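You operate a simulated robot arm through the tools that you are given. There is no shell and no other tool. Be economical: measure what you need, move in short steps, check, and stop when the job is done.

You are at the controls of a simulated two-armed robot. One attempt, no reset.

JOB
Give the bag under the funnel one portion by the green job card.
Fine: holder bar closed for the portion and opened again; then hang that card on the Done rail. Where these are worked on the way, their far stop is far enough and under half their travel is too little: holder bar.
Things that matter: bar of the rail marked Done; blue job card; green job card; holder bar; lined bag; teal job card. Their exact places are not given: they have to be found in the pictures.

Only the result counts: the job must be done as asked and must still hold three seconds after the hand-in. Knocking over, shifting, dropping, spilling or breaking anything else fails it.

ROBOT AND FRAMES
Two 7-joint arms with two-finger parallel grippers on one trunk, on a base that drives. Base frame: it is fixed to the floor where the robot stands at the start and does not move with it; the origin is under the middle of the robot, x ahead of it, y to its left, z up; the surface under the hand at the start is at about z = 860. Lengths are in mm, angles in degrees, forces in N, time in s.
The left shoulder is at the start at [50, 161, 1198], the right one opposite. With the tool pointing down near the work surface each hand reaches from about 200 to 680 mm from the robot's upright axis, wherever it stands, measured 20 degrees to its own side. Places, roughly: bar of the rail marked Done [900, 600, 1400]; blue job card, green job card [1000, 1000, 1250]; holder bar [600, -200, 1100]; teal job card [1000, 1000, 1250]. Payload 3.43 kg a hand.
The tool frame of a hand sits at the grasp point between the pads (the TCP): z along the fingers, y along the line on which they close. The tips reach 30 mm beyond it. The gripper opens to 94 mm. The fingers are 28 mm wide and 10 mm thick; the gripper's body (50 by 96 mm) begins 55 mm behind the TCP.
Orientation is that of the tool frame in the base frame, as a unit quaternion [x, y, z, w]. With the fingers straight down and closing along the base's y, the tool's x points along the base's -x, its y along +y and its z along -z.

CONTROLS
- The arms move only by the tool drive_tool. It takes "left_series", "right_series" or both (then of equal length, played together; a hand with none holds still); each is one flat list of numbers, 7 for each row, row after row: the shift along the tool's x, y, z in mm, then the turn, a rotation vector about the tool's x, y, z in degrees, then the gripper command, from -1 (fully open) to 1 (shut), values between in proportion. In form: [x, y, z, ax, ay, az, hand, x, y, z, ax, ay, az, hand, ...]. A call has 1 to 10 rows; each row is the pose to reach, as a shift and turn from the pose commanded when the call began, along the tool's axes at that moment. A row lasts 0.2 s, in which the tool goes at most 50 mm and 8.6 degrees; a call with a longer step from one row to the next is refused whole, and so is a gripper value outside its range. A pose out of reach is approached as far as the arm can. The call stops where the force on the tool passes 90 N (or 10 N more than at its start, if that is more) or the arm is blocked; 0.2 s more then pass. Each finger travels about 45 mm/s and halts on what it meets, pressing with about 28 N; the grip force reading is that of the motor and also rises with nothing between the fingers. The clock runs only during rows and for 0.2 s after the last one: add rows that repeat a pose to give the fingers time. The reply holds the time, the measured pose of the TCP, the force on the tool along the base axes, the opening and the grip force, in the units named above and with some noise, with the torque about the TCP (base axes, N m) and any sound that the robot's microphone picked up.
- Cameras (640 x 400 px; columns grow to the right, rows downward): "scene" is now at [129, -8.5, 1319.6]; the picture's right is [-0.10, -0.99, 0.00], its down [-0.58, 0.06, -0.81] and it looks along [0.81, -0.08, -0.58] (base axes); focal length 279 px, centre (320, 200). "left" rides on the left gripper at [76, -14, -103] in its tool frame; the picture's right is [0.18, 0.98, 0.00], its down [-0.75, 0.14, -0.64] and it looks along [-0.63, 0.12, 0.77] (tool axes); focal length 243 px, centre (320, 200). "right" rides on the right gripper at [76, 14, -102] in its tool frame; the picture's right is [-0.18, 0.98, 0.00], its down [-0.75, -0.14, -0.64] and it looks along [-0.63, -0.12, 0.77] (tool axes); focal length 243 px, centre (320, 200).
- snapshot(camera): a new picture of that camera. The clock stands still meanwhile.
- move_column(by): slides the trunk up (or, below 0, down) by that many mm; the arms and the scene camera ride with it, the base frame stays. It gives what a move gives, with no picture.
- roll_base(legs): drives the robot by 1 to 6 legs, each [ahead, left, turn to the left] in mm, mm and degrees, along the robot's own axes; the way and the turn of a leg run together, so that a leg with both is an arc; at most 1500 mm and 180 degrees a leg. The arms and the cameras ride along, it lands a little off, and it stops where it bumps. It gives what a move gives.
- pan_tilt(pan, tilt): turns the head with the scene camera to pan (to the left, within 80 degrees either way) and tilt (down, from -29 to 69), counted from straight ahead of the robot. It gives what a move gives.
- locate(camera, pixels): for up to 12 pixels [column, row] of the newest picture of that camera ("zoom" is the newest enlarged one), the place [x, y, z] in the base frame of the surface seen there, good to about 2 mm. The clock stands still meanwhile.
- inspect(camera, box): a new picture of the part [left, top, right, bottom] of that camera's present view, enlarged. The clock stands still meanwhile.
- hand_in(): hands the job in; it is judged then, once.

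Keep the steps short. Do not move on a guess: measure, check each grasp and each placing, and mend mistakes. In all there are 80 turns and 78 pictures (those below and enlarged ones count). Leave the grippers open and the arms clear of the work at the hand-in unless told otherwise, and finish with a single line.

The tools are called after "Request:" as name(argument=value, ...) on one line, values as JSON. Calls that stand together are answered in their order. drive_tool: Moves the arms, as the interface text tells. Its arguments: {"type":"object","properties":{"left_series":{"type":"array","items":{"type":"number"}},"right_series":{"type":"array","items":{"type":"number"}}},"required":[]} The other tools are called the same way: move_column (by) slides the trunk up or down; roll_base (legs) drives the base; pan_tilt (pan, tilt) turns the head that bears the scene camera; snapshot (camera) takes a picture; locate (camera, pixels) gives the place of the surface under pixels of a picture; inspect (camera, box) takes an enlarged picture of a part of a camera's view; hand_in () hands the job in.

At the start:

```text
time: 0.0
left_eef_pos: [398.8, 92.1, 1000.4]
left_tool_rot: [-0.001, 1.0, 0.0, 0.0]
left_ft_force: [-0.2, -0.1, 0.1]
left_wrist_torque: [-0.02, 0.0, -0.01]
left_width: 93.9
left_gripper_force: 0.0
right_eef_pos: [436.6, -286.3, 1000.7]
right_tool_rot: [0.002, 1.0, 0.0, 0.0]
right_ft_force: [1.5, -0.1, 0.5]
right_wrist_torque: [-0.02, 0.0, 0.01]
right_width: 94.0
right_gripper_force: 0.0
trunk travel left (down, up): [-225.0, 42.0]
robot x, y, heading: [-4.1, 0.2, -0.1]
head pan, tilt: [-5.8, 35.6]
```

scene: 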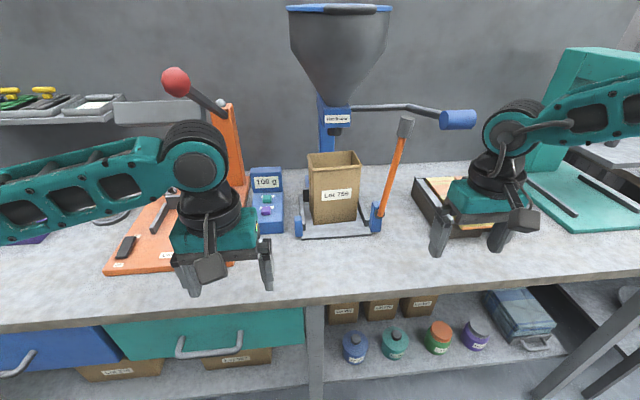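
right: 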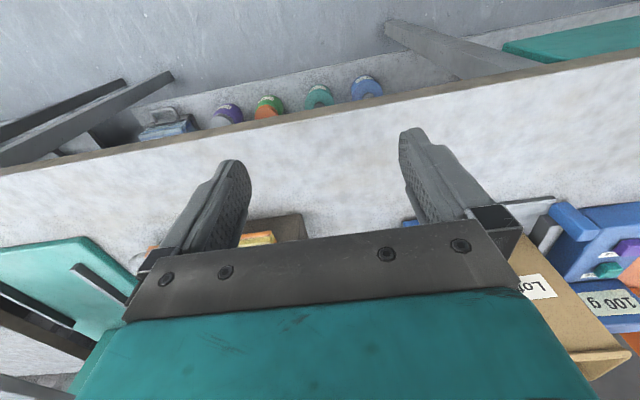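
left: 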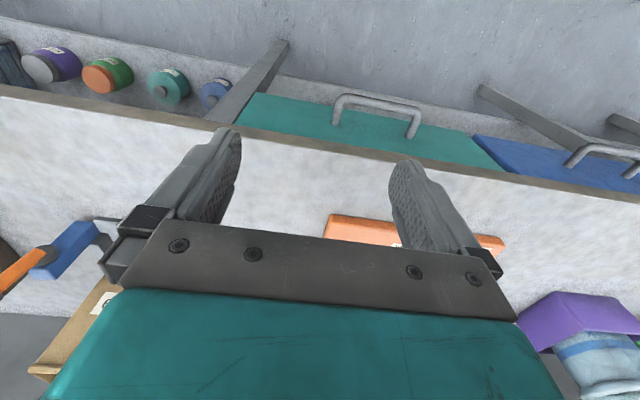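

I see the funnel with a blue-handled arm, the orange holder bar beside the bag, and a box reading 100 g. Next I turn the head left to find the cards and rails, and I take close views of the dispenser.

Request:
inspect(camera="scene", box=[230, 80, 490, 250])

Request:
pan_tilt(pan=45, tilt=5)

Request:
snapshot(camera="scene")

```text
2.35 times, centred on (360, 165) of scene
```

zoom: 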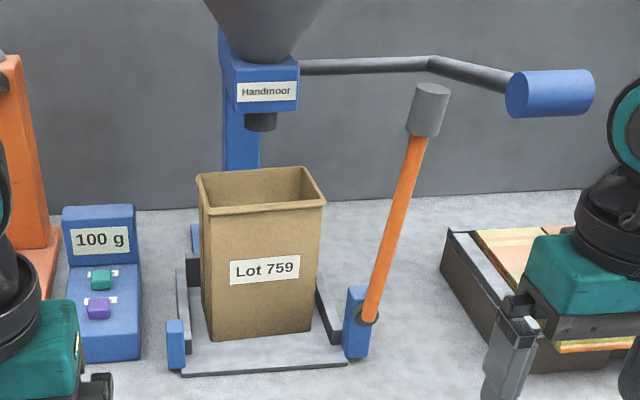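

```text
time: 1.2
left_eef_pos: [399.1, 91.6, 1000.2]
left_tool_rot: [-0.001, 1.0, 0.0, 0.0]
left_ft_force: [-0.2, -0.7, -0.3]
left_wrist_torque: [-0.02, 0.05, 0.0]
left_width: 94.1
left_gripper_force: 0.1
right_eef_pos: [436.6, -285.6, 999.7]
right_tool_rot: [0.001, 1.0, -0.001, 0.0]
right_ft_force: [-0.3, -0.1, -0.2]
right_wrist_torque: [-0.02, -0.02, 0.03]
right_width: 94.0
right_gripper_force: 0.0
trunk travel left (down, up): [-225.0, 42.0]
robot x, y, heading: [-1.4, 1.4, -0.2]
head pan, tilt: [45.0, 5.0]
```

```text
73 pictures are left
```

scene: 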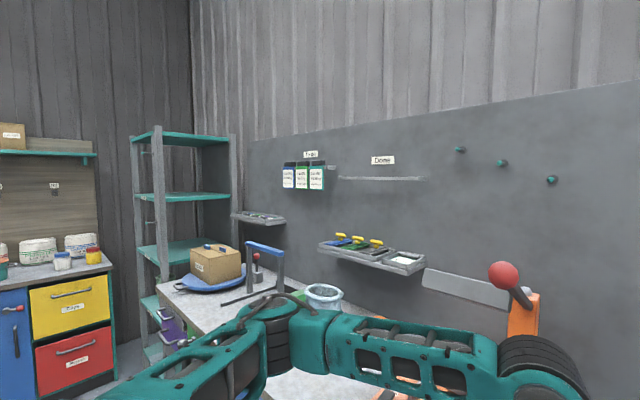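

The cards hang around (303,175), with the Done rail around (380,178). I zoom in to read them and locate both.

Request:
inspect(camera="scene", box=[270, 140, 350, 200])

Request:
locate(camera="scene", pixels=[[288, 178], [302, 178], [316, 178], [316, 164], [333, 167], [343, 178], [380, 179], [422, 179], [382, 160], [325, 160]])

Request:
inspect(camera="scene", box=[325, 145, 445, 215])

```text
6.67 times, centred on (310, 170) of scene
```

zoom: 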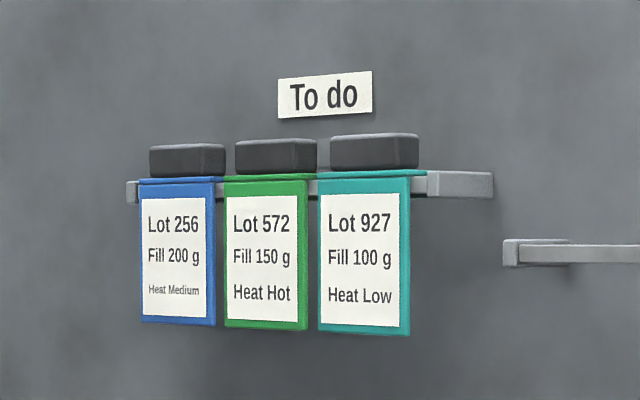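

```text
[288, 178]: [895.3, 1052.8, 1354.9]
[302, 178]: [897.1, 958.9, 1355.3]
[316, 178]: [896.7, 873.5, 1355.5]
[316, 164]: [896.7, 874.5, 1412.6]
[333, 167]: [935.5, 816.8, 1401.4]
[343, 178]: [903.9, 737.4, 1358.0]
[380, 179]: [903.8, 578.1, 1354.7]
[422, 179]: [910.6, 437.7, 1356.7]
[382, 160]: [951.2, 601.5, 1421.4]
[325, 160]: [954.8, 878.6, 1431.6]
```

```text
5.33 times, centred on (385, 180) of scene
```

zoom: 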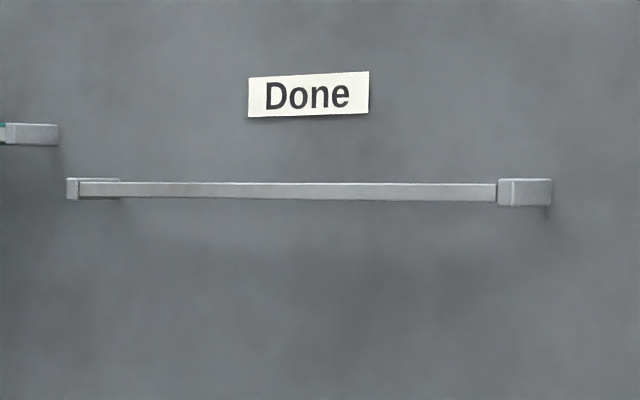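

The green card says Lot 572, Fill 150 g. Next I take close views of the portion box, funnel lever and holder bar.

Request:
pan_tilt(pan=-6, tilt=25)

Request:
inspect(camera="scene", box=[235, 210, 305, 300])

Request:
snapshot(camera="scene")

```text
time: 2.4
left_eef_pos: [399.2, 91.6, 999.8]
left_tool_rot: [-0.001, 1.0, -0.001, 0.0]
left_ft_force: [-1.2, 0.1, 0.2]
left_wrist_torque: [-0.03, -0.02, 0.01]
left_width: 94.1
left_gripper_force: 0.2
right_eef_pos: [436.9, -286.4, 999.9]
right_tool_rot: [0.0, 1.0, 0.0, -0.001]
right_ft_force: [0.2, -0.2, 1.2]
right_wrist_torque: [-0.02, -0.02, 0.01]
right_width: 93.9
right_gripper_force: 0.0
trunk travel left (down, up): [-225.0, 42.0]
robot x, y, heading: [3.7, -0.3, -0.0]
head pan, tilt: [-6.0, 25.0]
```

```text
4.44 times, centred on (270, 255) of scene
```

zoom: 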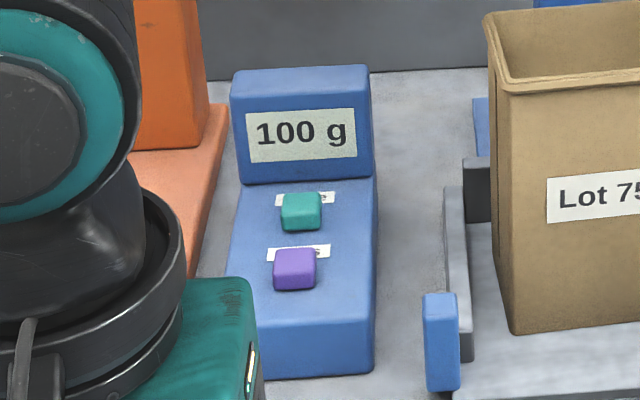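

```text
69 pictures are left
```

scene: 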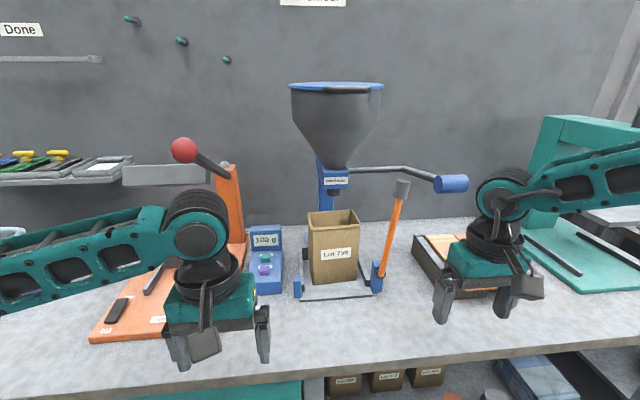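

The button labels look like "More" (teal) and "Less" (purple). I look at the sign on the wall above and locate the key points.

Request:
locate(camera="scene", pixels=[[265, 257], [264, 269], [400, 188], [393, 225], [379, 268], [452, 184], [430, 179], [333, 225], [297, 288], [318, 213], [356, 213], [353, 286]])

Request:
pan_tilt(pan=-15, tilt=0)

Request:
snapshot(camera="scene")

```text
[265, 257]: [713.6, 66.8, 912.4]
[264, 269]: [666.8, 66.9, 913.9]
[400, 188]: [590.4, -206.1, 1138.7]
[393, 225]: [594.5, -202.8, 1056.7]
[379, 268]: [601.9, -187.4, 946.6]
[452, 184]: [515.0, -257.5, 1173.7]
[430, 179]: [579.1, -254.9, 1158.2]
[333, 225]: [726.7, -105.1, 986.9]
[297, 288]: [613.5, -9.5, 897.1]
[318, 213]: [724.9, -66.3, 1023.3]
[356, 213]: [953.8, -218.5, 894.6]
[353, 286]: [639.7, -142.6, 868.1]
```

```text
time: 3.3
left_eef_pos: [399.7, 92.0, 999.9]
left_tool_rot: [-0.002, 1.0, -0.001, 0.0]
left_ft_force: [0.6, 0.1, -0.9]
left_wrist_torque: [-0.03, 0.01, 0.05]
left_width: 94.2
left_gripper_force: 0.0
right_eef_pos: [436.2, -285.8, 1000.8]
right_tool_rot: [0.001, 1.0, 0.0, 0.0]
right_ft_force: [0.3, 0.0, 0.4]
right_wrist_torque: [0.01, -0.01, -0.01]
right_width: 93.8
right_gripper_force: 0.1
trunk travel left (down, up): [-225.0, 42.0]
robot x, y, heading: [-0.6, -5.1, -0.0]
head pan, tilt: [-15.0, 0.0]
```

```text
68 pictures are left
```

scene: 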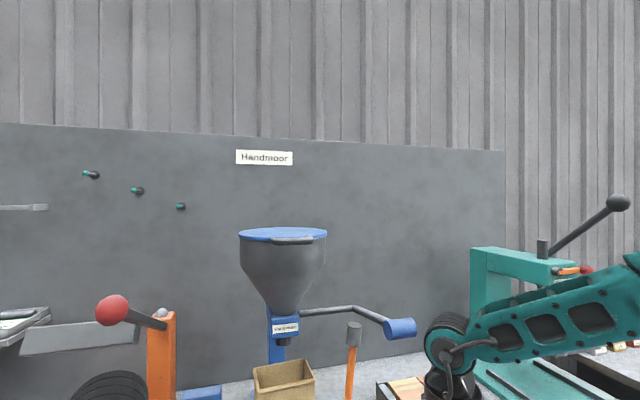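

The sign is only the bean name. I look straight down at the bench front to see how much room the base has, and look closely at the lever.

Request:
inspect(camera="scene", box=[225, 215, 435, 400])

Request:
locate(camera="zoom", pixels=[[190, 350], [250, 295], [390, 282], [480, 310], [510, 340], [550, 340], [575, 340], [390, 340], [385, 385], [60, 60], [300, 60]])

Request:
pan_tilt(pan=0, tilt=60)

Request:
snapshot(camera="scene")

```text
2.16 times, centred on (330, 308) of scene
```

zoom: 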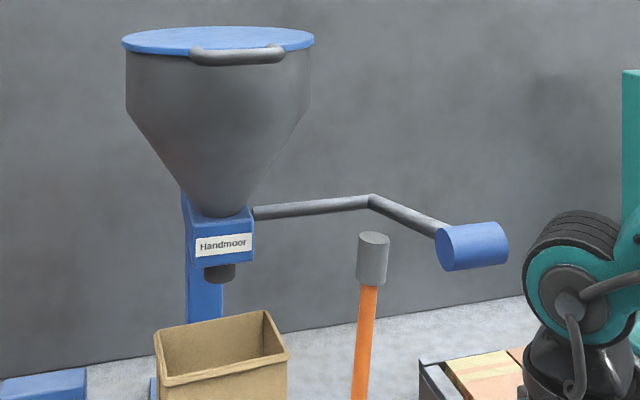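

```text
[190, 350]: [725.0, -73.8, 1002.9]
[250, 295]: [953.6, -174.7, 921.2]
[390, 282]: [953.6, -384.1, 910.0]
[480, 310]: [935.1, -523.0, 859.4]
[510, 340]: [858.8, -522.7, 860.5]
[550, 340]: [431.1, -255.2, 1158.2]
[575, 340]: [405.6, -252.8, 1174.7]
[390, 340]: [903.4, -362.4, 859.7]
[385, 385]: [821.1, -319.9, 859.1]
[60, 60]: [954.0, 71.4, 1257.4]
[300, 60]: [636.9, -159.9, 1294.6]
```

```text
time: 4.6
left_eef_pos: [398.3, 91.3, 1001.0]
left_tool_rot: [-0.001, 1.0, 0.0, 0.001]
left_ft_force: [0.3, -0.1, -1.0]
left_wrist_torque: [0.01, 0.01, 0.01]
left_width: 94.2
left_gripper_force: 0.1
right_eef_pos: [436.2, -285.4, 999.8]
right_tool_rot: [0.001, 1.0, 0.0, 0.0]
right_ft_force: [0.3, -0.1, 0.7]
right_wrist_torque: [-0.02, 0.01, -0.04]
right_width: 94.3
right_gripper_force: 0.3
trunk travel left (down, up): [-225.0, 42.0]
robot x, y, heading: [3.4, 5.1, 0.0]
head pan, tilt: [0.0, 60.0]
```

```text
66 pictures are left
```

scene: 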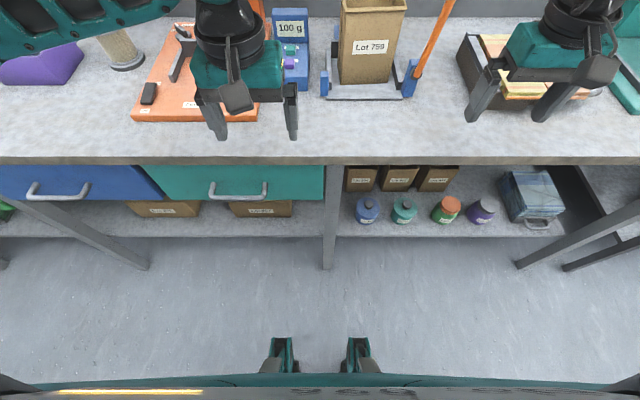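

Request:
locate(camera="scene", pixels=[[280, 345], [360, 345], [200, 163], [440, 162], [330, 265], [240, 380], [225, 195], [290, 48], [288, 64], [325, 85], [410, 85], [365, 85]])

Request:
inspect(camera="scene", box=[260, 0, 460, 110])

```text
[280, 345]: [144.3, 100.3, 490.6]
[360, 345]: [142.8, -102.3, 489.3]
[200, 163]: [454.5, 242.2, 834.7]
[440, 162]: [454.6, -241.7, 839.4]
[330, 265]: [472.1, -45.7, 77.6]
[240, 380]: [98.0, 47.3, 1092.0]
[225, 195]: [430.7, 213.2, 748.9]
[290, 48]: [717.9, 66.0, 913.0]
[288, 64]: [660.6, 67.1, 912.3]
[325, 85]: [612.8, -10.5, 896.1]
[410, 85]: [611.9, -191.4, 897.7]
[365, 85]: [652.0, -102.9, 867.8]
```

```text
3.20 times, centred on (360, 55) of scene
```

zoom: 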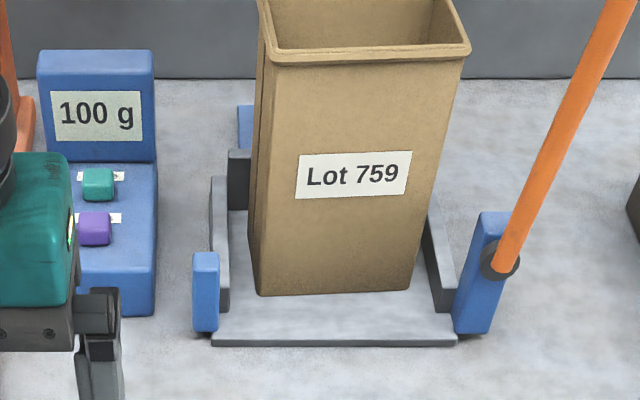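

Table edge is at x≈455 and the base front at ≈145, so there is room. I pull both hands back 100 mm (the right also outward), then drive 110 ahead.

Request:
drive_tool(left_series=[40, 0, 0, 0, 0, 0, -1, 80, 0, 0, 0, 0, 0, -0.3, 110, 0, 0, 0, 0, 0, 0.5, 110, 0, 0, 0, 0, 0, 1, 110, 0, 0, 0, 0, 0, 1], right_series=[35, -30, 0, 0, 0, 0, -1, 70, -60, 0, 0, 0, 0, -1, 100, -90, 0, 0, 0, 0, -1, 110, -110, 0, 0, 0, 0, -1, 110, -110, 0, 0, 0, 0, -1])

Request:
roll_base(legs=[[110, 0, 0]])

Request:
pan_tilt(pan=0, tilt=35)

Request:
snapshot(camera="scene")

```text
time: 5.8
left_eef_pos: [290.7, 91.7, 1000.8]
left_tool_rot: [-0.002, 1.0, 0.0, 0.0]
left_ft_force: [-0.2, -1.6, 0.7]
left_wrist_torque: [-0.02, 0.03, 0.01]
left_width: 7.8
left_gripper_force: 0.1
right_eef_pos: [325.3, -395.8, 1001.0]
right_tool_rot: [-0.001, 1.0, 0.0, 0.001]
right_ft_force: [-0.3, -0.1, -0.6]
right_wrist_torque: [0.03, -0.02, 0.01]
right_width: 93.8
right_gripper_force: 0.0
trunk travel left (down, up): [-225.0, 42.0]
robot x, y, heading: [1.0, 2.6, 0.1]
head pan, tilt: [0.0, 60.0]
```

```text
time: 7.0
left_eef_pos: [400.2, 92.1, 999.5]
left_tool_rot: [-0.001, 1.0, 0.0, 0.0]
left_ft_force: [0.0, -0.1, -1.4]
left_wrist_torque: [0.01, 0.04, 0.02]
left_width: 0.3
left_gripper_force: 27.9
right_eef_pos: [437.2, -394.7, 1001.7]
right_tool_rot: [-0.001, 1.0, 0.0, 0.0]
right_ft_force: [-0.3, -0.8, -0.4]
right_wrist_torque: [0.0, 0.03, -0.03]
right_width: 93.9
right_gripper_force: 0.1
trunk travel left (down, up): [-225.0, 42.0]
robot x, y, heading: [109.7, 1.3, 0.3]
head pan, tilt: [0.0, 60.0]
```

```text
time: 7.9
left_eef_pos: [399.2, 92.2, 1000.1]
left_tool_rot: [-0.002, 1.0, 0.001, 0.0]
left_ft_force: [0.1, -0.4, 0.4]
left_wrist_torque: [-0.02, 0.01, 0.02]
left_width: 0.0
left_gripper_force: 27.5
right_eef_pos: [436.2, -394.6, 1001.7]
right_tool_rot: [-0.001, 1.0, 0.0, 0.0]
right_ft_force: [0.0, 0.3, -0.3]
right_wrist_torque: [0.0, -0.01, -0.01]
right_width: 93.8
right_gripper_force: 0.0
trunk travel left (down, up): [-225.0, 42.0]
robot x, y, heading: [109.9, -2.1, 0.1]
head pan, tilt: [0.0, 35.0]
```

```text
64 pictures are left
```

scene: 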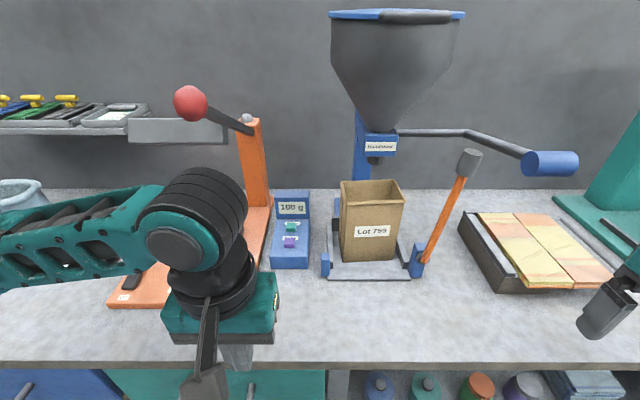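

Request:
locate(camera="scene", pixels=[[291, 227], [290, 241], [190, 103], [248, 125], [253, 160], [525, 162], [572, 163], [466, 132], [400, 132], [470, 150], [375, 161], [300, 200]])

Request:
inspect(camera="scene", box=[250, 180, 340, 280])

```text
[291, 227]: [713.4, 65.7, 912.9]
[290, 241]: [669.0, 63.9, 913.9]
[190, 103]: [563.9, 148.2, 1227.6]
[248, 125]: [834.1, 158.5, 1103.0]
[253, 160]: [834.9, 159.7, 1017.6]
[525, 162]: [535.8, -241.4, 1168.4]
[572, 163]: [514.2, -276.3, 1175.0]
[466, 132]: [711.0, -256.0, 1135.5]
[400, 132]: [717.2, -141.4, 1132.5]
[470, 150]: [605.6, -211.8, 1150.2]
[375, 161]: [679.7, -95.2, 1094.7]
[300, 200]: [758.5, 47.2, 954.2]
```

```text
4.00 times, centred on (295, 230) of scene
```

zoom: 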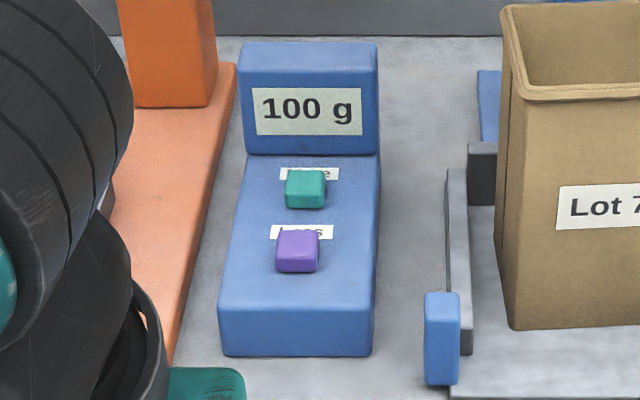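

The buttons are at (713, 66, 913) More and (669, 64, 914) Less. The sealer's red knob is at (564, 148, 1228), so the left arm approaches tilted 45° to keep the wrist back. I do part of the way first.

Request:
drive_tool(left_series=[-30, -4, 0, 0, -7.5, 0, 1, -60, -8, 0, 0, -15, 0, 1, -90, -12, 0, 0, -22.5, 0, 1, -120, -16, 0, 0, -30, 0, 1, -150, -20, 5, 0, -37.5, 0, 1, -180, -24, 10, 0, -45, 0, 1, -215, -26, 10, 0, -45, 0, 1])

Request:
snapshot(camera="scene")

Request:
snapshot(camera="left")

```text
time: 9.5
left_eef_pos: [617.5, 67.0, 987.9]
left_tool_rot: [-0.001, 0.924, 0.001, 0.383]
left_ft_force: [-0.3, 0.1, 0.8]
left_wrist_torque: [0.05, -0.01, 0.0]
left_width: 0.0
left_gripper_force: 28.3
right_eef_pos: [436.8, -394.7, 1001.7]
right_tool_rot: [-0.001, 1.0, 0.0, 0.001]
right_ft_force: [0.5, 0.0, 0.3]
right_wrist_torque: [0.03, 0.01, 0.0]
right_width: 94.0
right_gripper_force: 0.0
trunk travel left (down, up): [-225.0, 42.0]
robot x, y, heading: [111.1, -0.4, -0.1]
head pan, tilt: [0.0, 35.0]
```

```text
62 pictures are left
```

scene: 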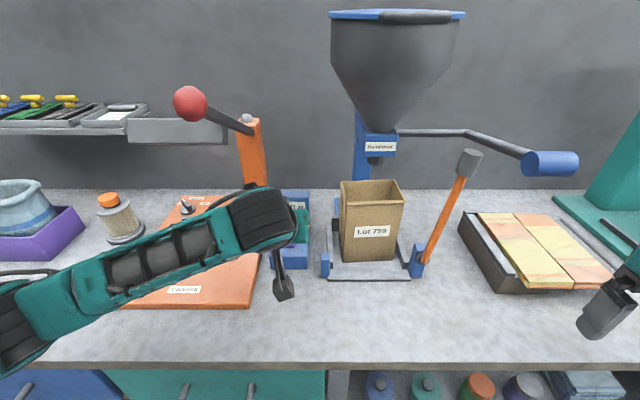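

```text
61 pictures are left
```

left: 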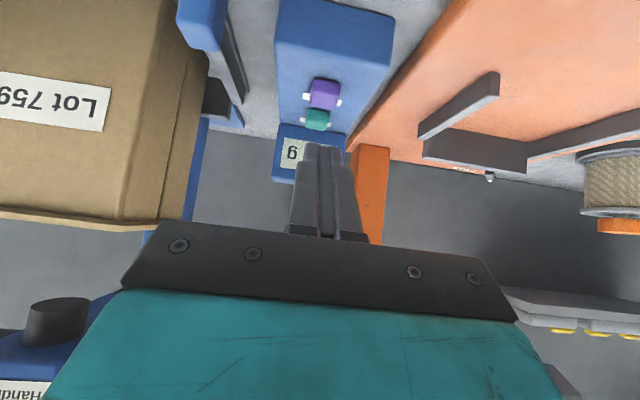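

The forearm passes below the knob and the buttons are in clear view. I move to above the More button and take a look.

Request:
drive_tool(left_series=[-13, -0.5, 27, 0, 0, 0, 1, -27, -1, 53, 0, 0, 0, 1, -40, -1, 79, 0, 0, 0, 1])

Request:
snapshot(camera="left")

Request:
inspect(camera="scene", box=[240, 160, 340, 280])

```text
time: 10.3
left_eef_pos: [700.5, 65.5, 962.2]
left_tool_rot: [-0.001, 0.924, 0.001, 0.382]
left_ft_force: [-0.3, -0.3, 0.3]
left_wrist_torque: [-0.01, 0.01, 0.0]
left_width: 0.1
left_gripper_force: 27.4
right_eef_pos: [436.9, -394.7, 1001.3]
right_tool_rot: [-0.001, 1.0, 0.0, -0.001]
right_ft_force: [0.4, 0.6, -0.5]
right_wrist_torque: [0.01, 0.02, -0.01]
right_width: 94.0
right_gripper_force: 0.0
trunk travel left (down, up): [-225.0, 42.0]
robot x, y, heading: [107.8, -2.1, 0.5]
head pan, tilt: [0.0, 35.0]
```

```text
60 pictures are left
```

left: 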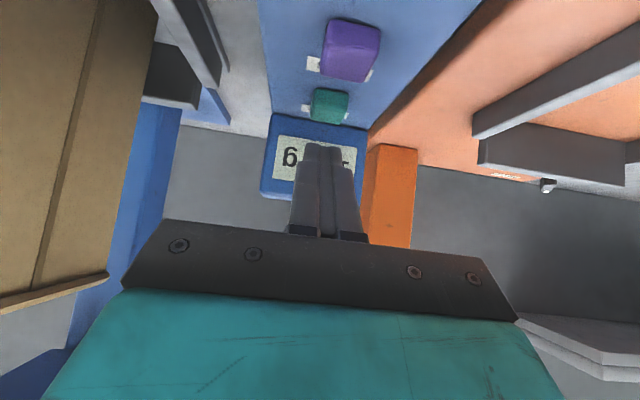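

```text
3.33 times, centred on (290, 220) of scene
```

zoom: 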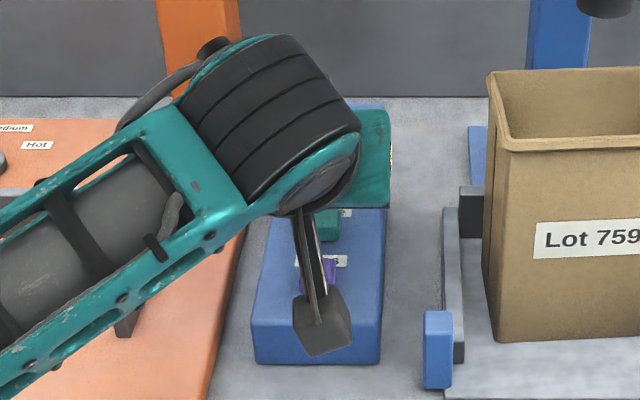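

Request:
locate(camera="left", pixels=[[330, 104], [330, 98], [330, 118], [313, 104], [346, 104], [350, 45]])

```text
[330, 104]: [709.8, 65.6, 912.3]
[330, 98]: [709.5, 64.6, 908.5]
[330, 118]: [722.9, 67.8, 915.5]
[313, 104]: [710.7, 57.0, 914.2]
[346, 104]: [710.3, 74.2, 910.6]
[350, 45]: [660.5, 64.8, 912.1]
```

The teal button's top is around (718, 66, 915). I press down to about 5 mm below first contact and come back up.

Request:
drive_tool(left_series=[-3.5, 0, 3.5, 0, 0, 0, 1, 3.5, 0, 10.6, 0, 0, 0, 1, 9, 0, 16, 0, 0, 0, 1, 12, 0, 19, 0, 0, 0, 1, 12, 0, 19, 0, 0, 0, 1, -3.5, 0, 3.5, 0, 0, 0, 1])

Request:
snapshot(camera="left")

Request:
inspect(camera="left", box=[255, 80, 375, 210])

```text
time: 11.7
left_eef_pos: [705.4, 66.4, 962.4]
left_tool_rot: [-0.001, 0.924, 0.001, 0.383]
left_ft_force: [-0.1, 0.8, 0.0]
left_wrist_torque: [-0.01, 0.04, 0.01]
left_width: 0.0
left_gripper_force: 28.2
right_eef_pos: [435.0, -394.8, 1002.3]
right_tool_rot: [-0.001, 1.0, 0.0, 0.0]
right_ft_force: [-0.2, 0.0, -0.5]
right_wrist_torque: [0.0, 0.03, 0.01]
right_width: 93.7
right_gripper_force: 0.2
trunk travel left (down, up): [-225.0, 42.0]
robot x, y, heading: [112.3, 1.4, 0.5]
head pan, tilt: [0.0, 35.0]
```

```text
58 pictures are left
```

left: 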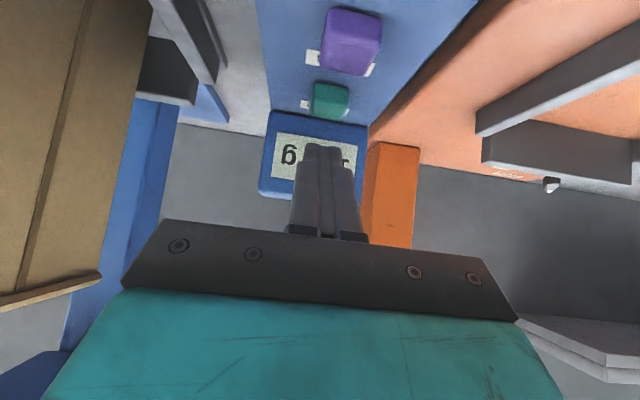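

```text
3.08 times, centred on (315, 145) of left
```

zoom: 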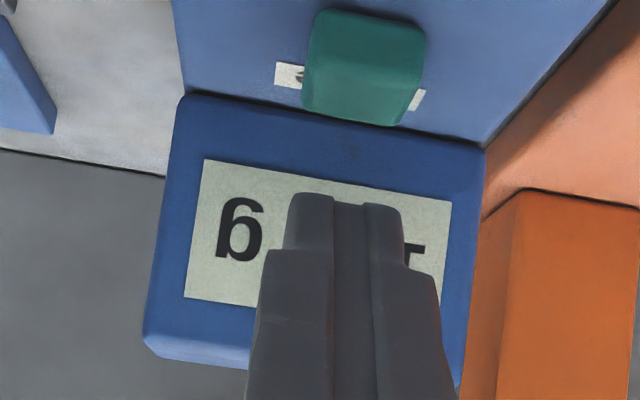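

No force or click was reported, so I shift the hand sideways to read the display.

Request:
drive_tool(left_series=[-14, 20, -14, 0, 0, 0, 1, -28, 45, -28, 0, 0, 0, 1])

Request:
inspect(camera="left", box=[160, 20, 360, 180])

```text
time: 12.3
left_eef_pos: [704.4, 114.1, 1000.9]
left_tool_rot: [-0.002, 0.925, 0.001, 0.381]
left_ft_force: [-0.3, 0.5, 0.1]
left_wrist_torque: [0.02, -0.04, -0.01]
left_width: 0.1
left_gripper_force: 27.8
right_eef_pos: [436.7, -394.9, 1001.5]
right_tool_rot: [-0.001, 1.0, 0.0, 0.0]
right_ft_force: [0.0, 0.9, 0.1]
right_wrist_torque: [-0.02, 0.0, 0.01]
right_width: 93.9
right_gripper_force: 0.0
trunk travel left (down, up): [-225.0, 42.0]
robot x, y, heading: [106.8, -0.6, 0.0]
head pan, tilt: [0.0, 35.0]
```

```text
2.50 times, centred on (260, 100) of left
```

zoom: 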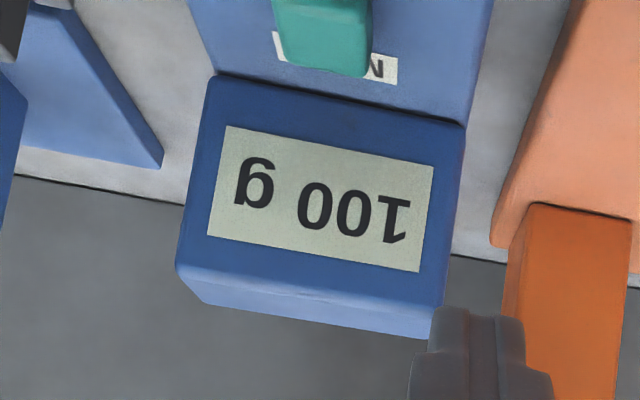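

The display still shows 100 g, so the press was too shallow. I go back and press deeper, holding so I can read the force.

Request:
drive_tool(left_series=[14, -24, 14, 0, 0, 0, 1, 27, -48, 27, 0, 0, 0, 1, 36, -48, 36, 0, 0, 0, 1, 41, -48, 41, 0, 0, 0, 1, 44, -48, 44, 0, 0, 0, 1, 46, -48, 46, 0, 0, 0, 1])

Request:
snapshot(camera="left")

```text
time: 13.7
left_eef_pos: [705.7, 63.4, 937.9]
left_tool_rot: [-0.002, 0.923, 0.001, 0.384]
left_ft_force: [-0.6, -0.8, 2.3]
left_wrist_torque: [0.02, 0.0, -0.01]
left_width: 0.0
left_gripper_force: 27.8
right_eef_pos: [436.0, -395.9, 1001.7]
right_tool_rot: [-0.001, 1.0, 0.0, 0.001]
right_ft_force: [0.0, 0.0, 0.2]
right_wrist_torque: [0.0, 0.02, 0.03]
right_width: 94.1
right_gripper_force: 0.1
trunk travel left (down, up): [-225.0, 42.0]
robot x, y, heading: [111.9, 0.5, 0.2]
head pan, tilt: [0.0, 35.0]
heard: click
```

```text
55 pictures are left
```

left: 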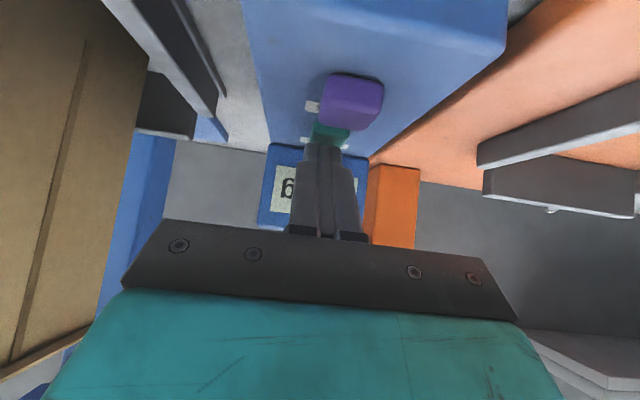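

A click was heard. I lift, shift aside and read the display.

Request:
drive_tool(left_series=[-10, 0, -10, 0, 0, 0, 1, -20, 0, -20, 0, 0, 0, 1, -33, 24, -33, 0, 0, 0, 1, -45, 48, -45, 0, 0, 0, 1])

Request:
inspect(camera="left", box=[160, 20, 360, 180])

```text
time: 14.7
left_eef_pos: [703.6, 110.0, 1001.0]
left_tool_rot: [-0.003, 0.924, 0.001, 0.382]
left_ft_force: [-0.3, 0.6, -0.2]
left_wrist_torque: [-0.04, -0.01, -0.02]
left_width: 0.2
left_gripper_force: 28.4
right_eef_pos: [436.5, -394.9, 1001.1]
right_tool_rot: [-0.002, 1.0, 0.0, 0.0]
right_ft_force: [-0.6, -0.4, 0.0]
right_wrist_torque: [0.02, 0.0, -0.02]
right_width: 93.9
right_gripper_force: 0.1
trunk travel left (down, up): [-225.0, 42.0]
robot x, y, heading: [111.4, 0.7, 0.0]
head pan, tilt: [0.0, 35.0]
```

```text
2.50 times, centred on (260, 100) of left
```

zoom: 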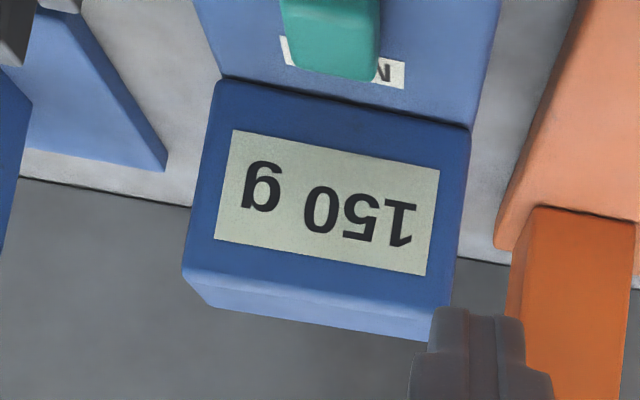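

It reads 150 g. I retract the left hand along the way it came, then look at the holder bar and its pivot.

Request:
drive_tool(left_series=[25, -18, -25, 0, 0, 0, 1, 55, -20, -55, 0, 0, 0, 1, 88, -20, -88, 0, 0, 0, 1, 120, -20, -120, 0, 0, 0, 1, 150, -10, -150, 0, 0, 0, 1, 180, 10, -180, 0, 0, 0, 1, 205, 40, -205, 0, 0, 0, 1], right_series=[0, 0, 0, 0, -8, 0, -0.5, 0, 0, 0, 0, -16, 0, 0.5, 0, 0, 0, 0, -24, 0, 1, 0, 0, 0, 0, -32, 0, 1, 0, 0, 0, 0, -40, 0, 1, 0, 0, 0, 0, -48, 0, 1, 0, 0, 0, 0, -55, 0, 1])

Request:
snapshot(camera="scene")

Request:
inspect(camera="scene", box=[310, 130, 490, 290])

```text
time: 16.3
left_eef_pos: [464.9, 112.2, 979.8]
left_tool_rot: [-0.002, 0.924, 0.001, 0.382]
left_ft_force: [0.3, -0.3, 0.5]
left_wrist_torque: [-0.04, 0.03, -0.01]
left_width: 0.0
left_gripper_force: 27.9
left hand out of reach, approached as far as the arm can: row 6, 7
right_eef_pos: [435.1, -393.9, 1002.4]
right_tool_rot: [-0.002, 0.886, 0.001, 0.463]
right_ft_force: [-0.3, 0.1, 0.3]
right_wrist_torque: [0.04, -0.02, -0.03]
right_width: 0.0
right_gripper_force: 27.7
trunk travel left (down, up): [-225.0, 42.0]
robot x, y, heading: [109.7, -2.6, 0.0]
head pan, tilt: [0.0, 35.0]
```

```text
53 pictures are left
```

scene: 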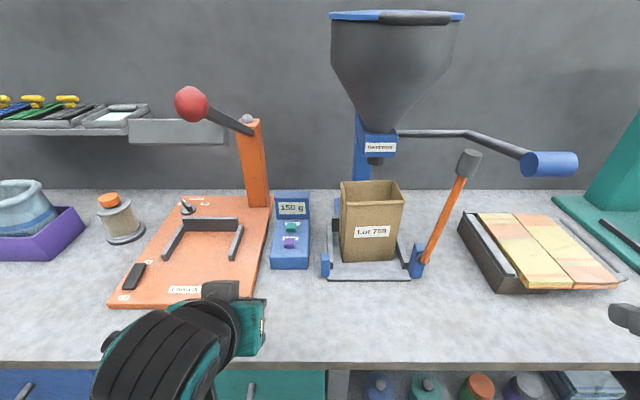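

```text
2.50 times, centred on (400, 210) of scene
```

zoom: 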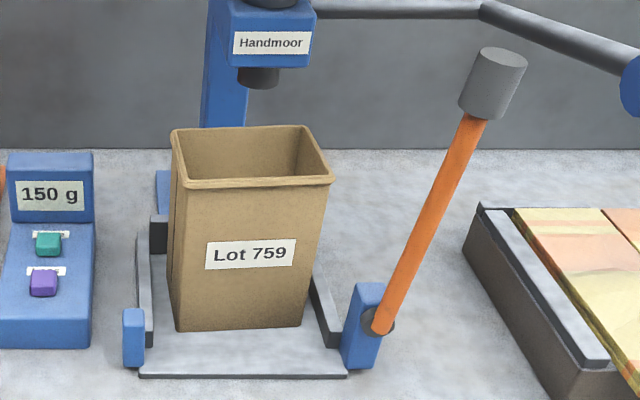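

Request:
locate(camera="zoom", pixels=[[378, 322], [392, 320], [366, 290], [392, 280], [420, 220], [455, 150], [492, 90], [135, 315], [250, 310], [175, 320], [250, 188], [140, 355]])

```text
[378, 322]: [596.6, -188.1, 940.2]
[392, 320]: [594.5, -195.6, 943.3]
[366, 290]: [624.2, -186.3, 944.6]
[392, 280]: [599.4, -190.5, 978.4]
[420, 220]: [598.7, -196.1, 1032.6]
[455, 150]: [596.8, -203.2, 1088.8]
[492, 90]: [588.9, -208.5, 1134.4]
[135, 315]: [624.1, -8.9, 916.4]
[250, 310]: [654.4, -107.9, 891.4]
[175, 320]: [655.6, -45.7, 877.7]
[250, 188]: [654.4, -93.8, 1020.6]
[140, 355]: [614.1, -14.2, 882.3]
```

The pivot is at about (606, -188, 940), and the bar leans 6° right. The right hand, tilted with fingers shut, goes to the right side of the bar, below the funnel lever.

Request:
drive_tool(right_series=[-17, 28, 18, 0, 0, 0, 1, -35, 56, 37, 0, 0, 0, 1, -52, 84, 55, 0, 0, 0, 1, -70, 112, 74, 0, 0, 0, 1, -86, 139, 92, 0, 0, 0, 1, -106, 144, 124, 0, 0, 0, 1])

Request:
snapshot(camera="scene")

Request:
snapshot(camera="right")

```text
time: 17.7
left_eef_pos: [465.7, 111.8, 977.5]
left_tool_rot: [-0.002, 0.924, 0.001, 0.382]
left_ft_force: [-0.2, 0.2, -0.4]
left_wrist_torque: [0.02, 0.02, 0.03]
left_width: 0.0
left_gripper_force: 28.2
right_eef_pos: [597.7, -251.4, 1017.4]
right_tool_rot: [-0.001, 0.887, 0.0, 0.462]
right_ft_force: [-0.5, -0.6, 0.0]
right_wrist_torque: [0.01, -0.02, 0.02]
right_width: 0.1
right_gripper_force: 28.4
right hand out of reach, approached as far as the arm can: row 1, 2
trunk travel left (down, up): [-225.0, 42.0]
robot x, y, heading: [109.5, 0.3, 0.1]
head pan, tilt: [0.0, 35.0]
```

```text
51 pictures are left
```

scene: 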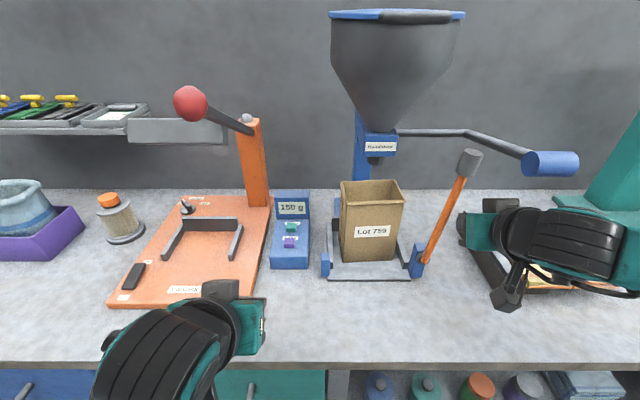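

```text
50 pictures are left
```

right: 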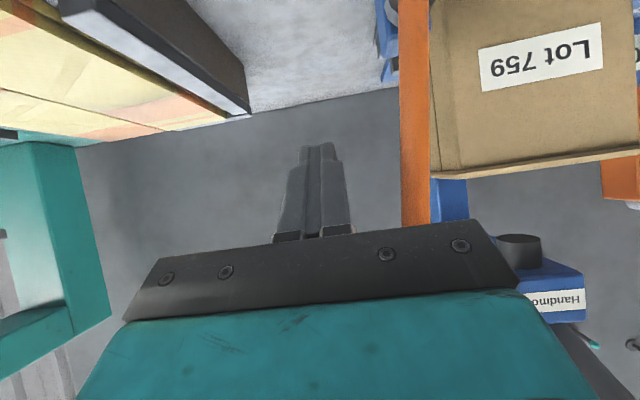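

The fingers are right of the bar. I push the bar leftward over the first half of its arc and check.

Request:
drive_tool(right_series=[-1, 30, -0.6, 0, 0, 0, 1, -3, 45.4, -2, 0, 0, 0, 1, -5.4, 61.5, -3.8, 0, 0, 0, 1, -5, 79, -3.5, 0, 0, 0, 1, -0.5, 97.3, -0.3, 0, 0, 0, 1])

Request:
snapshot(camera="scene")

```text
time: 18.9
left_eef_pos: [466.6, 112.8, 977.3]
left_tool_rot: [-0.001, 0.924, 0.001, 0.382]
left_ft_force: [-1.1, 0.2, -0.2]
left_wrist_torque: [0.04, 0.02, -0.02]
left_width: 0.0
left_gripper_force: 27.9
right_eef_pos: [601.3, -153.0, 1019.0]
right_tool_rot: [0.0, 0.887, -0.001, 0.462]
right_ft_force: [1.0, -1.5, 0.1]
right_wrist_torque: [0.01, -0.01, -0.02]
right_width: 0.0
right_gripper_force: 28.2
trunk travel left (down, up): [-225.0, 42.0]
robot x, y, heading: [107.3, 0.2, 0.2]
head pan, tilt: [0.0, 35.0]
```

```text
49 pictures are left
```

scene: 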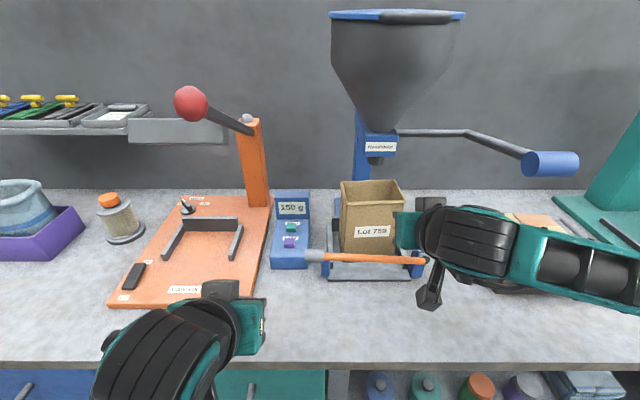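

The bar has come down by itself to lie across the bag front. I follow with the finger and press to make sure it sits at its stop.

Request:
drive_tool(right_series=[8.7, 17, 6, 0, 0, 0, 1, 21.8, 31, 15, 0, 0, 0, 1, 38, 41, 26.6, 0, 0, 0, 1, 41, 41, 29, 0, 0, 0, 1, 44, 41, 31, 0, 0, 0, 1])

Request:
inspect(camera="scene", box=[280, 160, 480, 300])

```text
time: 20.1
left_eef_pos: [466.0, 113.2, 978.0]
left_tool_rot: [-0.002, 0.924, 0.001, 0.382]
left_ft_force: [0.6, -0.1, 0.0]
left_wrist_torque: [0.02, 0.0, -0.01]
left_width: 0.0
left_gripper_force: 28.2
right_eef_pos: [599.7, -111.7, 963.2]
right_tool_rot: [-0.001, 0.887, 0.001, 0.462]
right_ft_force: [-0.2, 0.7, -0.6]
right_wrist_torque: [0.01, 0.02, 0.01]
right_width: 0.0
right_gripper_force: 28.5
trunk travel left (down, up): [-225.0, 42.0]
robot x, y, heading: [110.6, 1.3, -0.0]
head pan, tilt: [0.0, 35.0]
```

```text
2.86 times, centred on (380, 230) of scene
```

zoom: 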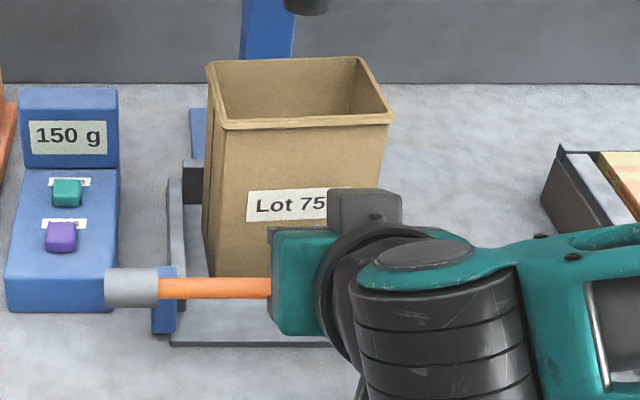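

Request:
locate(camera="zoom", pixels=[[170, 288], [200, 288], [240, 288], [262, 288], [130, 287]])

```text
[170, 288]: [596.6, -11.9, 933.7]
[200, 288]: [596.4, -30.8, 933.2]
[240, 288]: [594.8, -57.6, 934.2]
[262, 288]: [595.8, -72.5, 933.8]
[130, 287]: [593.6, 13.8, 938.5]
```

The bar looks horizontal. I press down slightly further to feel the stop.

Request:
drive_tool(right_series=[4, 0, 2.8, 0, 0, 0, 1, 7, 0, 5, 0, 0, 0, 1, 10, 0, 7, 0, 0, 0, 1, 12, 0, 8.5, 0, 0, 0, 1])

```text
time: 21.1
left_eef_pos: [466.3, 112.4, 978.7]
left_tool_rot: [-0.002, 0.924, 0.001, 0.382]
left_ft_force: [0.0, -0.9, -0.2]
left_wrist_torque: [0.0, -0.01, -0.01]
left_width: 0.0
left_gripper_force: 28.2
right_eef_pos: [600.4, -111.9, 953.8]
right_tool_rot: [0.0, 0.884, 0.001, 0.468]
right_ft_force: [5.8, -1.3, 24.1]
right_wrist_torque: [-0.05, -0.21, -0.04]
right_width: 0.0
right_gripper_force: 27.9
trunk travel left (down, up): [-225.0, 42.0]
robot x, y, heading: [111.1, -2.3, -0.1]
head pan, tilt: [0.0, 35.0]
```

24 N upward reaction confirms the bar is firmly at its closed stop. I back the right hand away and look closely at the funnel lever.

Request:
drive_tool(right_series=[-24, 0, -17, 0, 0, 0, 1, -14, -10, -47, 0, 0, 0, 1, 6, -45, -75, 0, 0, 0, 1, 25, -80, -103, 0, 0, 0, 1, 40, -120, -118, 0, 0, 0, 1, 45, -160, -125, 0, 0, 0, 1])

Request:
inspect(camera="scene", box=[340, 100, 600, 280])

Request:
snapshot(camera="right")

```text
time: 22.7
left_eef_pos: [465.7, 111.3, 978.6]
left_tool_rot: [-0.002, 0.924, 0.001, 0.383]
left_ft_force: [0.4, -0.8, -0.3]
left_wrist_torque: [0.03, -0.02, 0.01]
left_width: 0.0
left_gripper_force: 27.8
right_eef_pos: [514.6, -280.2, 1011.1]
right_tool_rot: [-0.067, 0.886, -0.004, 0.458]
right_ft_force: [-0.3, 0.6, 0.5]
right_wrist_torque: [0.01, 0.01, 0.0]
right_width: 0.0
right_gripper_force: 28.7
right hand out of reach, approached as far as the arm can: row 4, 5, 6
trunk travel left (down, up): [-225.0, 42.0]
robot x, y, heading: [109.2, -2.8, -0.1]
head pan, tilt: [0.0, 35.0]
stopped in row 6 (right hand): the arm was blocked; the commanded pose is now the measured one
```

```text
2.22 times, centred on (470, 190) of scene
```

zoom: 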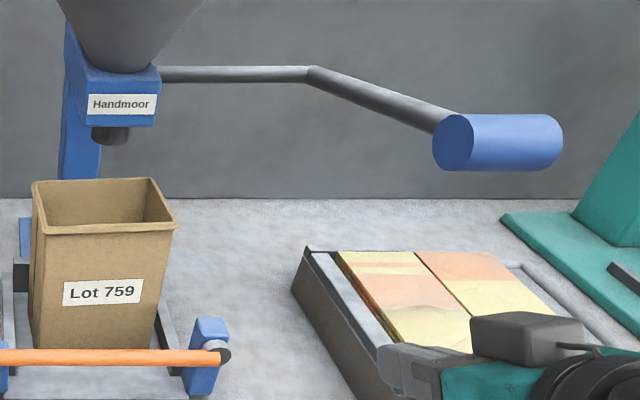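

```text
46 pictures are left
```

right: 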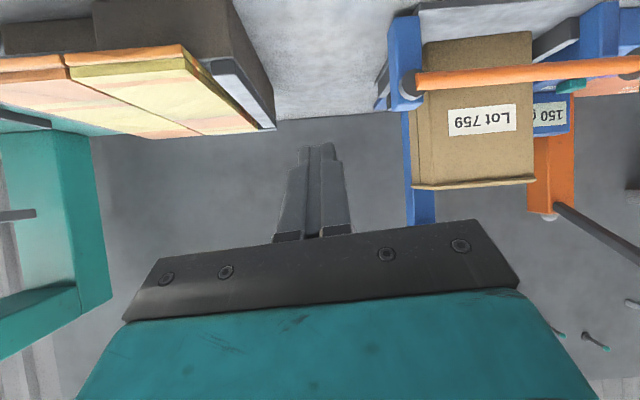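

Request:
locate(camera="zoom", pixels=[[452, 142], [470, 118], [500, 118], [500, 142], [500, 165], [545, 118], [545, 142], [555, 142], [380, 97], [312, 73], [200, 74], [110, 137]])

```text
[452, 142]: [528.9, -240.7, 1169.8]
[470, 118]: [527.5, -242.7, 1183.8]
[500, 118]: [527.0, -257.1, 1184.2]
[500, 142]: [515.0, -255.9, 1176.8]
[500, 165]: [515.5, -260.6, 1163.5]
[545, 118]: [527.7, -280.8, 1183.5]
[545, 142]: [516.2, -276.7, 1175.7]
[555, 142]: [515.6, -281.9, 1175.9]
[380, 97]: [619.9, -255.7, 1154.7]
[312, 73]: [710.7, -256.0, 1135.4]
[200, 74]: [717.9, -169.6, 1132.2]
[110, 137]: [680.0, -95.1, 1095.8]
```

The lever is a crank about a y-axis at (718, ·, 1132), and its handle centre is (530, -265, 1168). I'll push it down from above with the right hand pointing forward. First I go out to the right and up while levelling the hand.

Request:
drive_tool(right_series=[6, -48, -3, 1, -7, 1.2, 1, 12.2, -92, -5.4, 2, -14, 2.3, 1, -23.5, -98, -31, 3, -21, 3.5, 1, -59, -104, -56, 4, -28, 4.6, 1, -95, -108, -82, 5.1, -35.2, 5.8, 1, -130.5, -111, -107, 5.1, -35.2, 5.8, 1, -171, -115, -124, 5.1, -35.2, 5.8, 1])

Request:
pan_tilt(pan=-20, tilt=30)

Request:
snapshot(camera="scene")

```text
time: 24.3
left_eef_pos: [466.7, 111.7, 977.8]
left_tool_rot: [-0.001, 0.924, 0.0, 0.382]
left_ft_force: [0.3, 0.0, 0.5]
left_wrist_torque: [0.0, 0.0, -0.01]
left_width: 0.0
left_gripper_force: 27.9
right_eef_pos: [526.3, -381.6, 1228.4]
right_tool_rot: [0.001, 0.709, 0.0, 0.705]
right_ft_force: [0.5, 0.8, 0.7]
right_wrist_torque: [0.03, 0.02, 0.01]
right_width: 0.0
right_gripper_force: 28.2
right hand out of reach, approached as far as the arm can: row 1
trunk travel left (down, up): [-225.0, 42.0]
robot x, y, heading: [108.4, -1.5, 0.1]
head pan, tilt: [0.0, 35.0]
```

```text
time: 25.1
left_eef_pos: [466.3, 112.4, 979.5]
left_tool_rot: [-0.002, 0.924, 0.001, 0.382]
left_ft_force: [0.4, -0.2, -0.3]
left_wrist_torque: [-0.01, -0.03, 0.01]
left_width: 0.0
left_gripper_force: 27.6
right_eef_pos: [524.4, -381.6, 1228.4]
right_tool_rot: [0.0, 0.708, 0.0, 0.706]
right_ft_force: [-0.4, -0.2, 0.9]
right_wrist_torque: [0.02, -0.01, 0.0]
right_width: 0.0
right_gripper_force: 27.8
trunk travel left (down, up): [-225.0, 42.0]
robot x, y, heading: [112.1, 1.8, 0.1]
head pan, tilt: [-20.0, 30.0]
```

```text
45 pictures are left
```

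scene: 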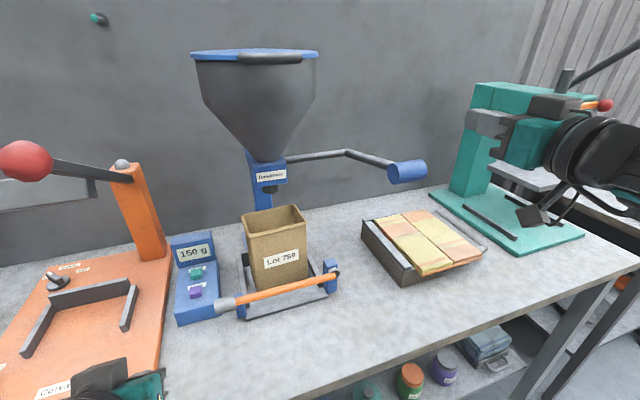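

The hand is level at z 1228. I move over the handle and push it down a first part of its arc.

Request:
drive_tool(right_series=[0, 50, 0, 0, 0, 0, 1, 0, 101, 0, 0, 0, 0, 1, 27, 103, 0, 0, 0, 0, 1, 60, 103, -3, 0, 0, 0, 1, 93, 103, -1, 0, 0, 0, 1, 125.5, 103, 6, 0, 0, 0, 1])

Request:
snapshot(camera="scene")

```text
refused: row 2 steps farther than a row can; nothing moved
```

```text
44 pictures are left
```

scene: 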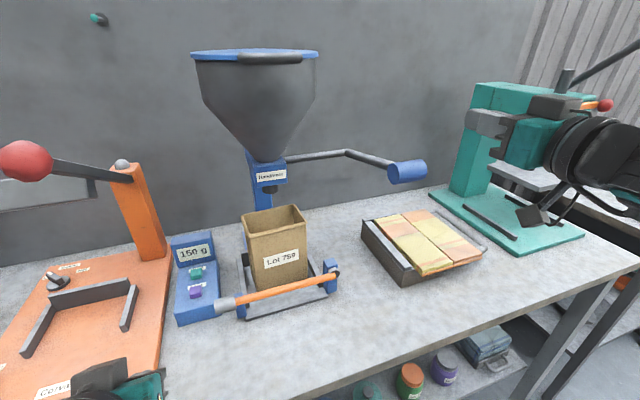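

One row was 1 mm too long, so the call was refused. I repeat it with smaller steps.

Request:
drive_tool(right_series=[0, 35, 0, 0, 0, 0, 1, 0, 70, 0, 0, 0, 0, 1, 0, 103, 0, 0, 0, 0, 1, 27, 103, 0, 0, 0, 0, 1, 60, 103, -3, 0, 0, 0, 1, 93, 103, -1, 0, 0, 0, 1, 125.5, 103, 6, 0, 0, 0, 1])

Request:
snapshot(camera="scene")

```text
time: 26.7
left_eef_pos: [466.2, 112.4, 978.8]
left_tool_rot: [-0.003, 0.924, 0.002, 0.382]
left_ft_force: [0.3, 0.6, -0.3]
left_wrist_torque: [0.01, -0.01, 0.01]
left_width: 0.1
left_gripper_force: 28.2
right_eef_pos: [517.8, -359.9, 1135.3]
right_tool_rot: [-0.001, 0.709, 0.0, 0.705]
right_ft_force: [0.5, -0.1, 0.4]
right_wrist_torque: [0.0, 0.01, 0.0]
right_width: 0.0
right_gripper_force: 27.9
right hand out of reach, approached as far as the arm can: row 1, 2, 3, 4, 5, 6, 7
trunk travel left (down, up): [-225.0, 42.0]
robot x, y, heading: [105.2, 0.7, -0.0]
head pan, tilt: [-20.0, 30.0]
```

```text
43 pictures are left
```

scene: 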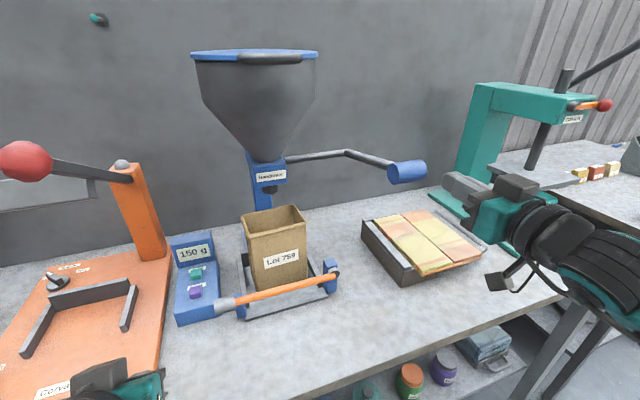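

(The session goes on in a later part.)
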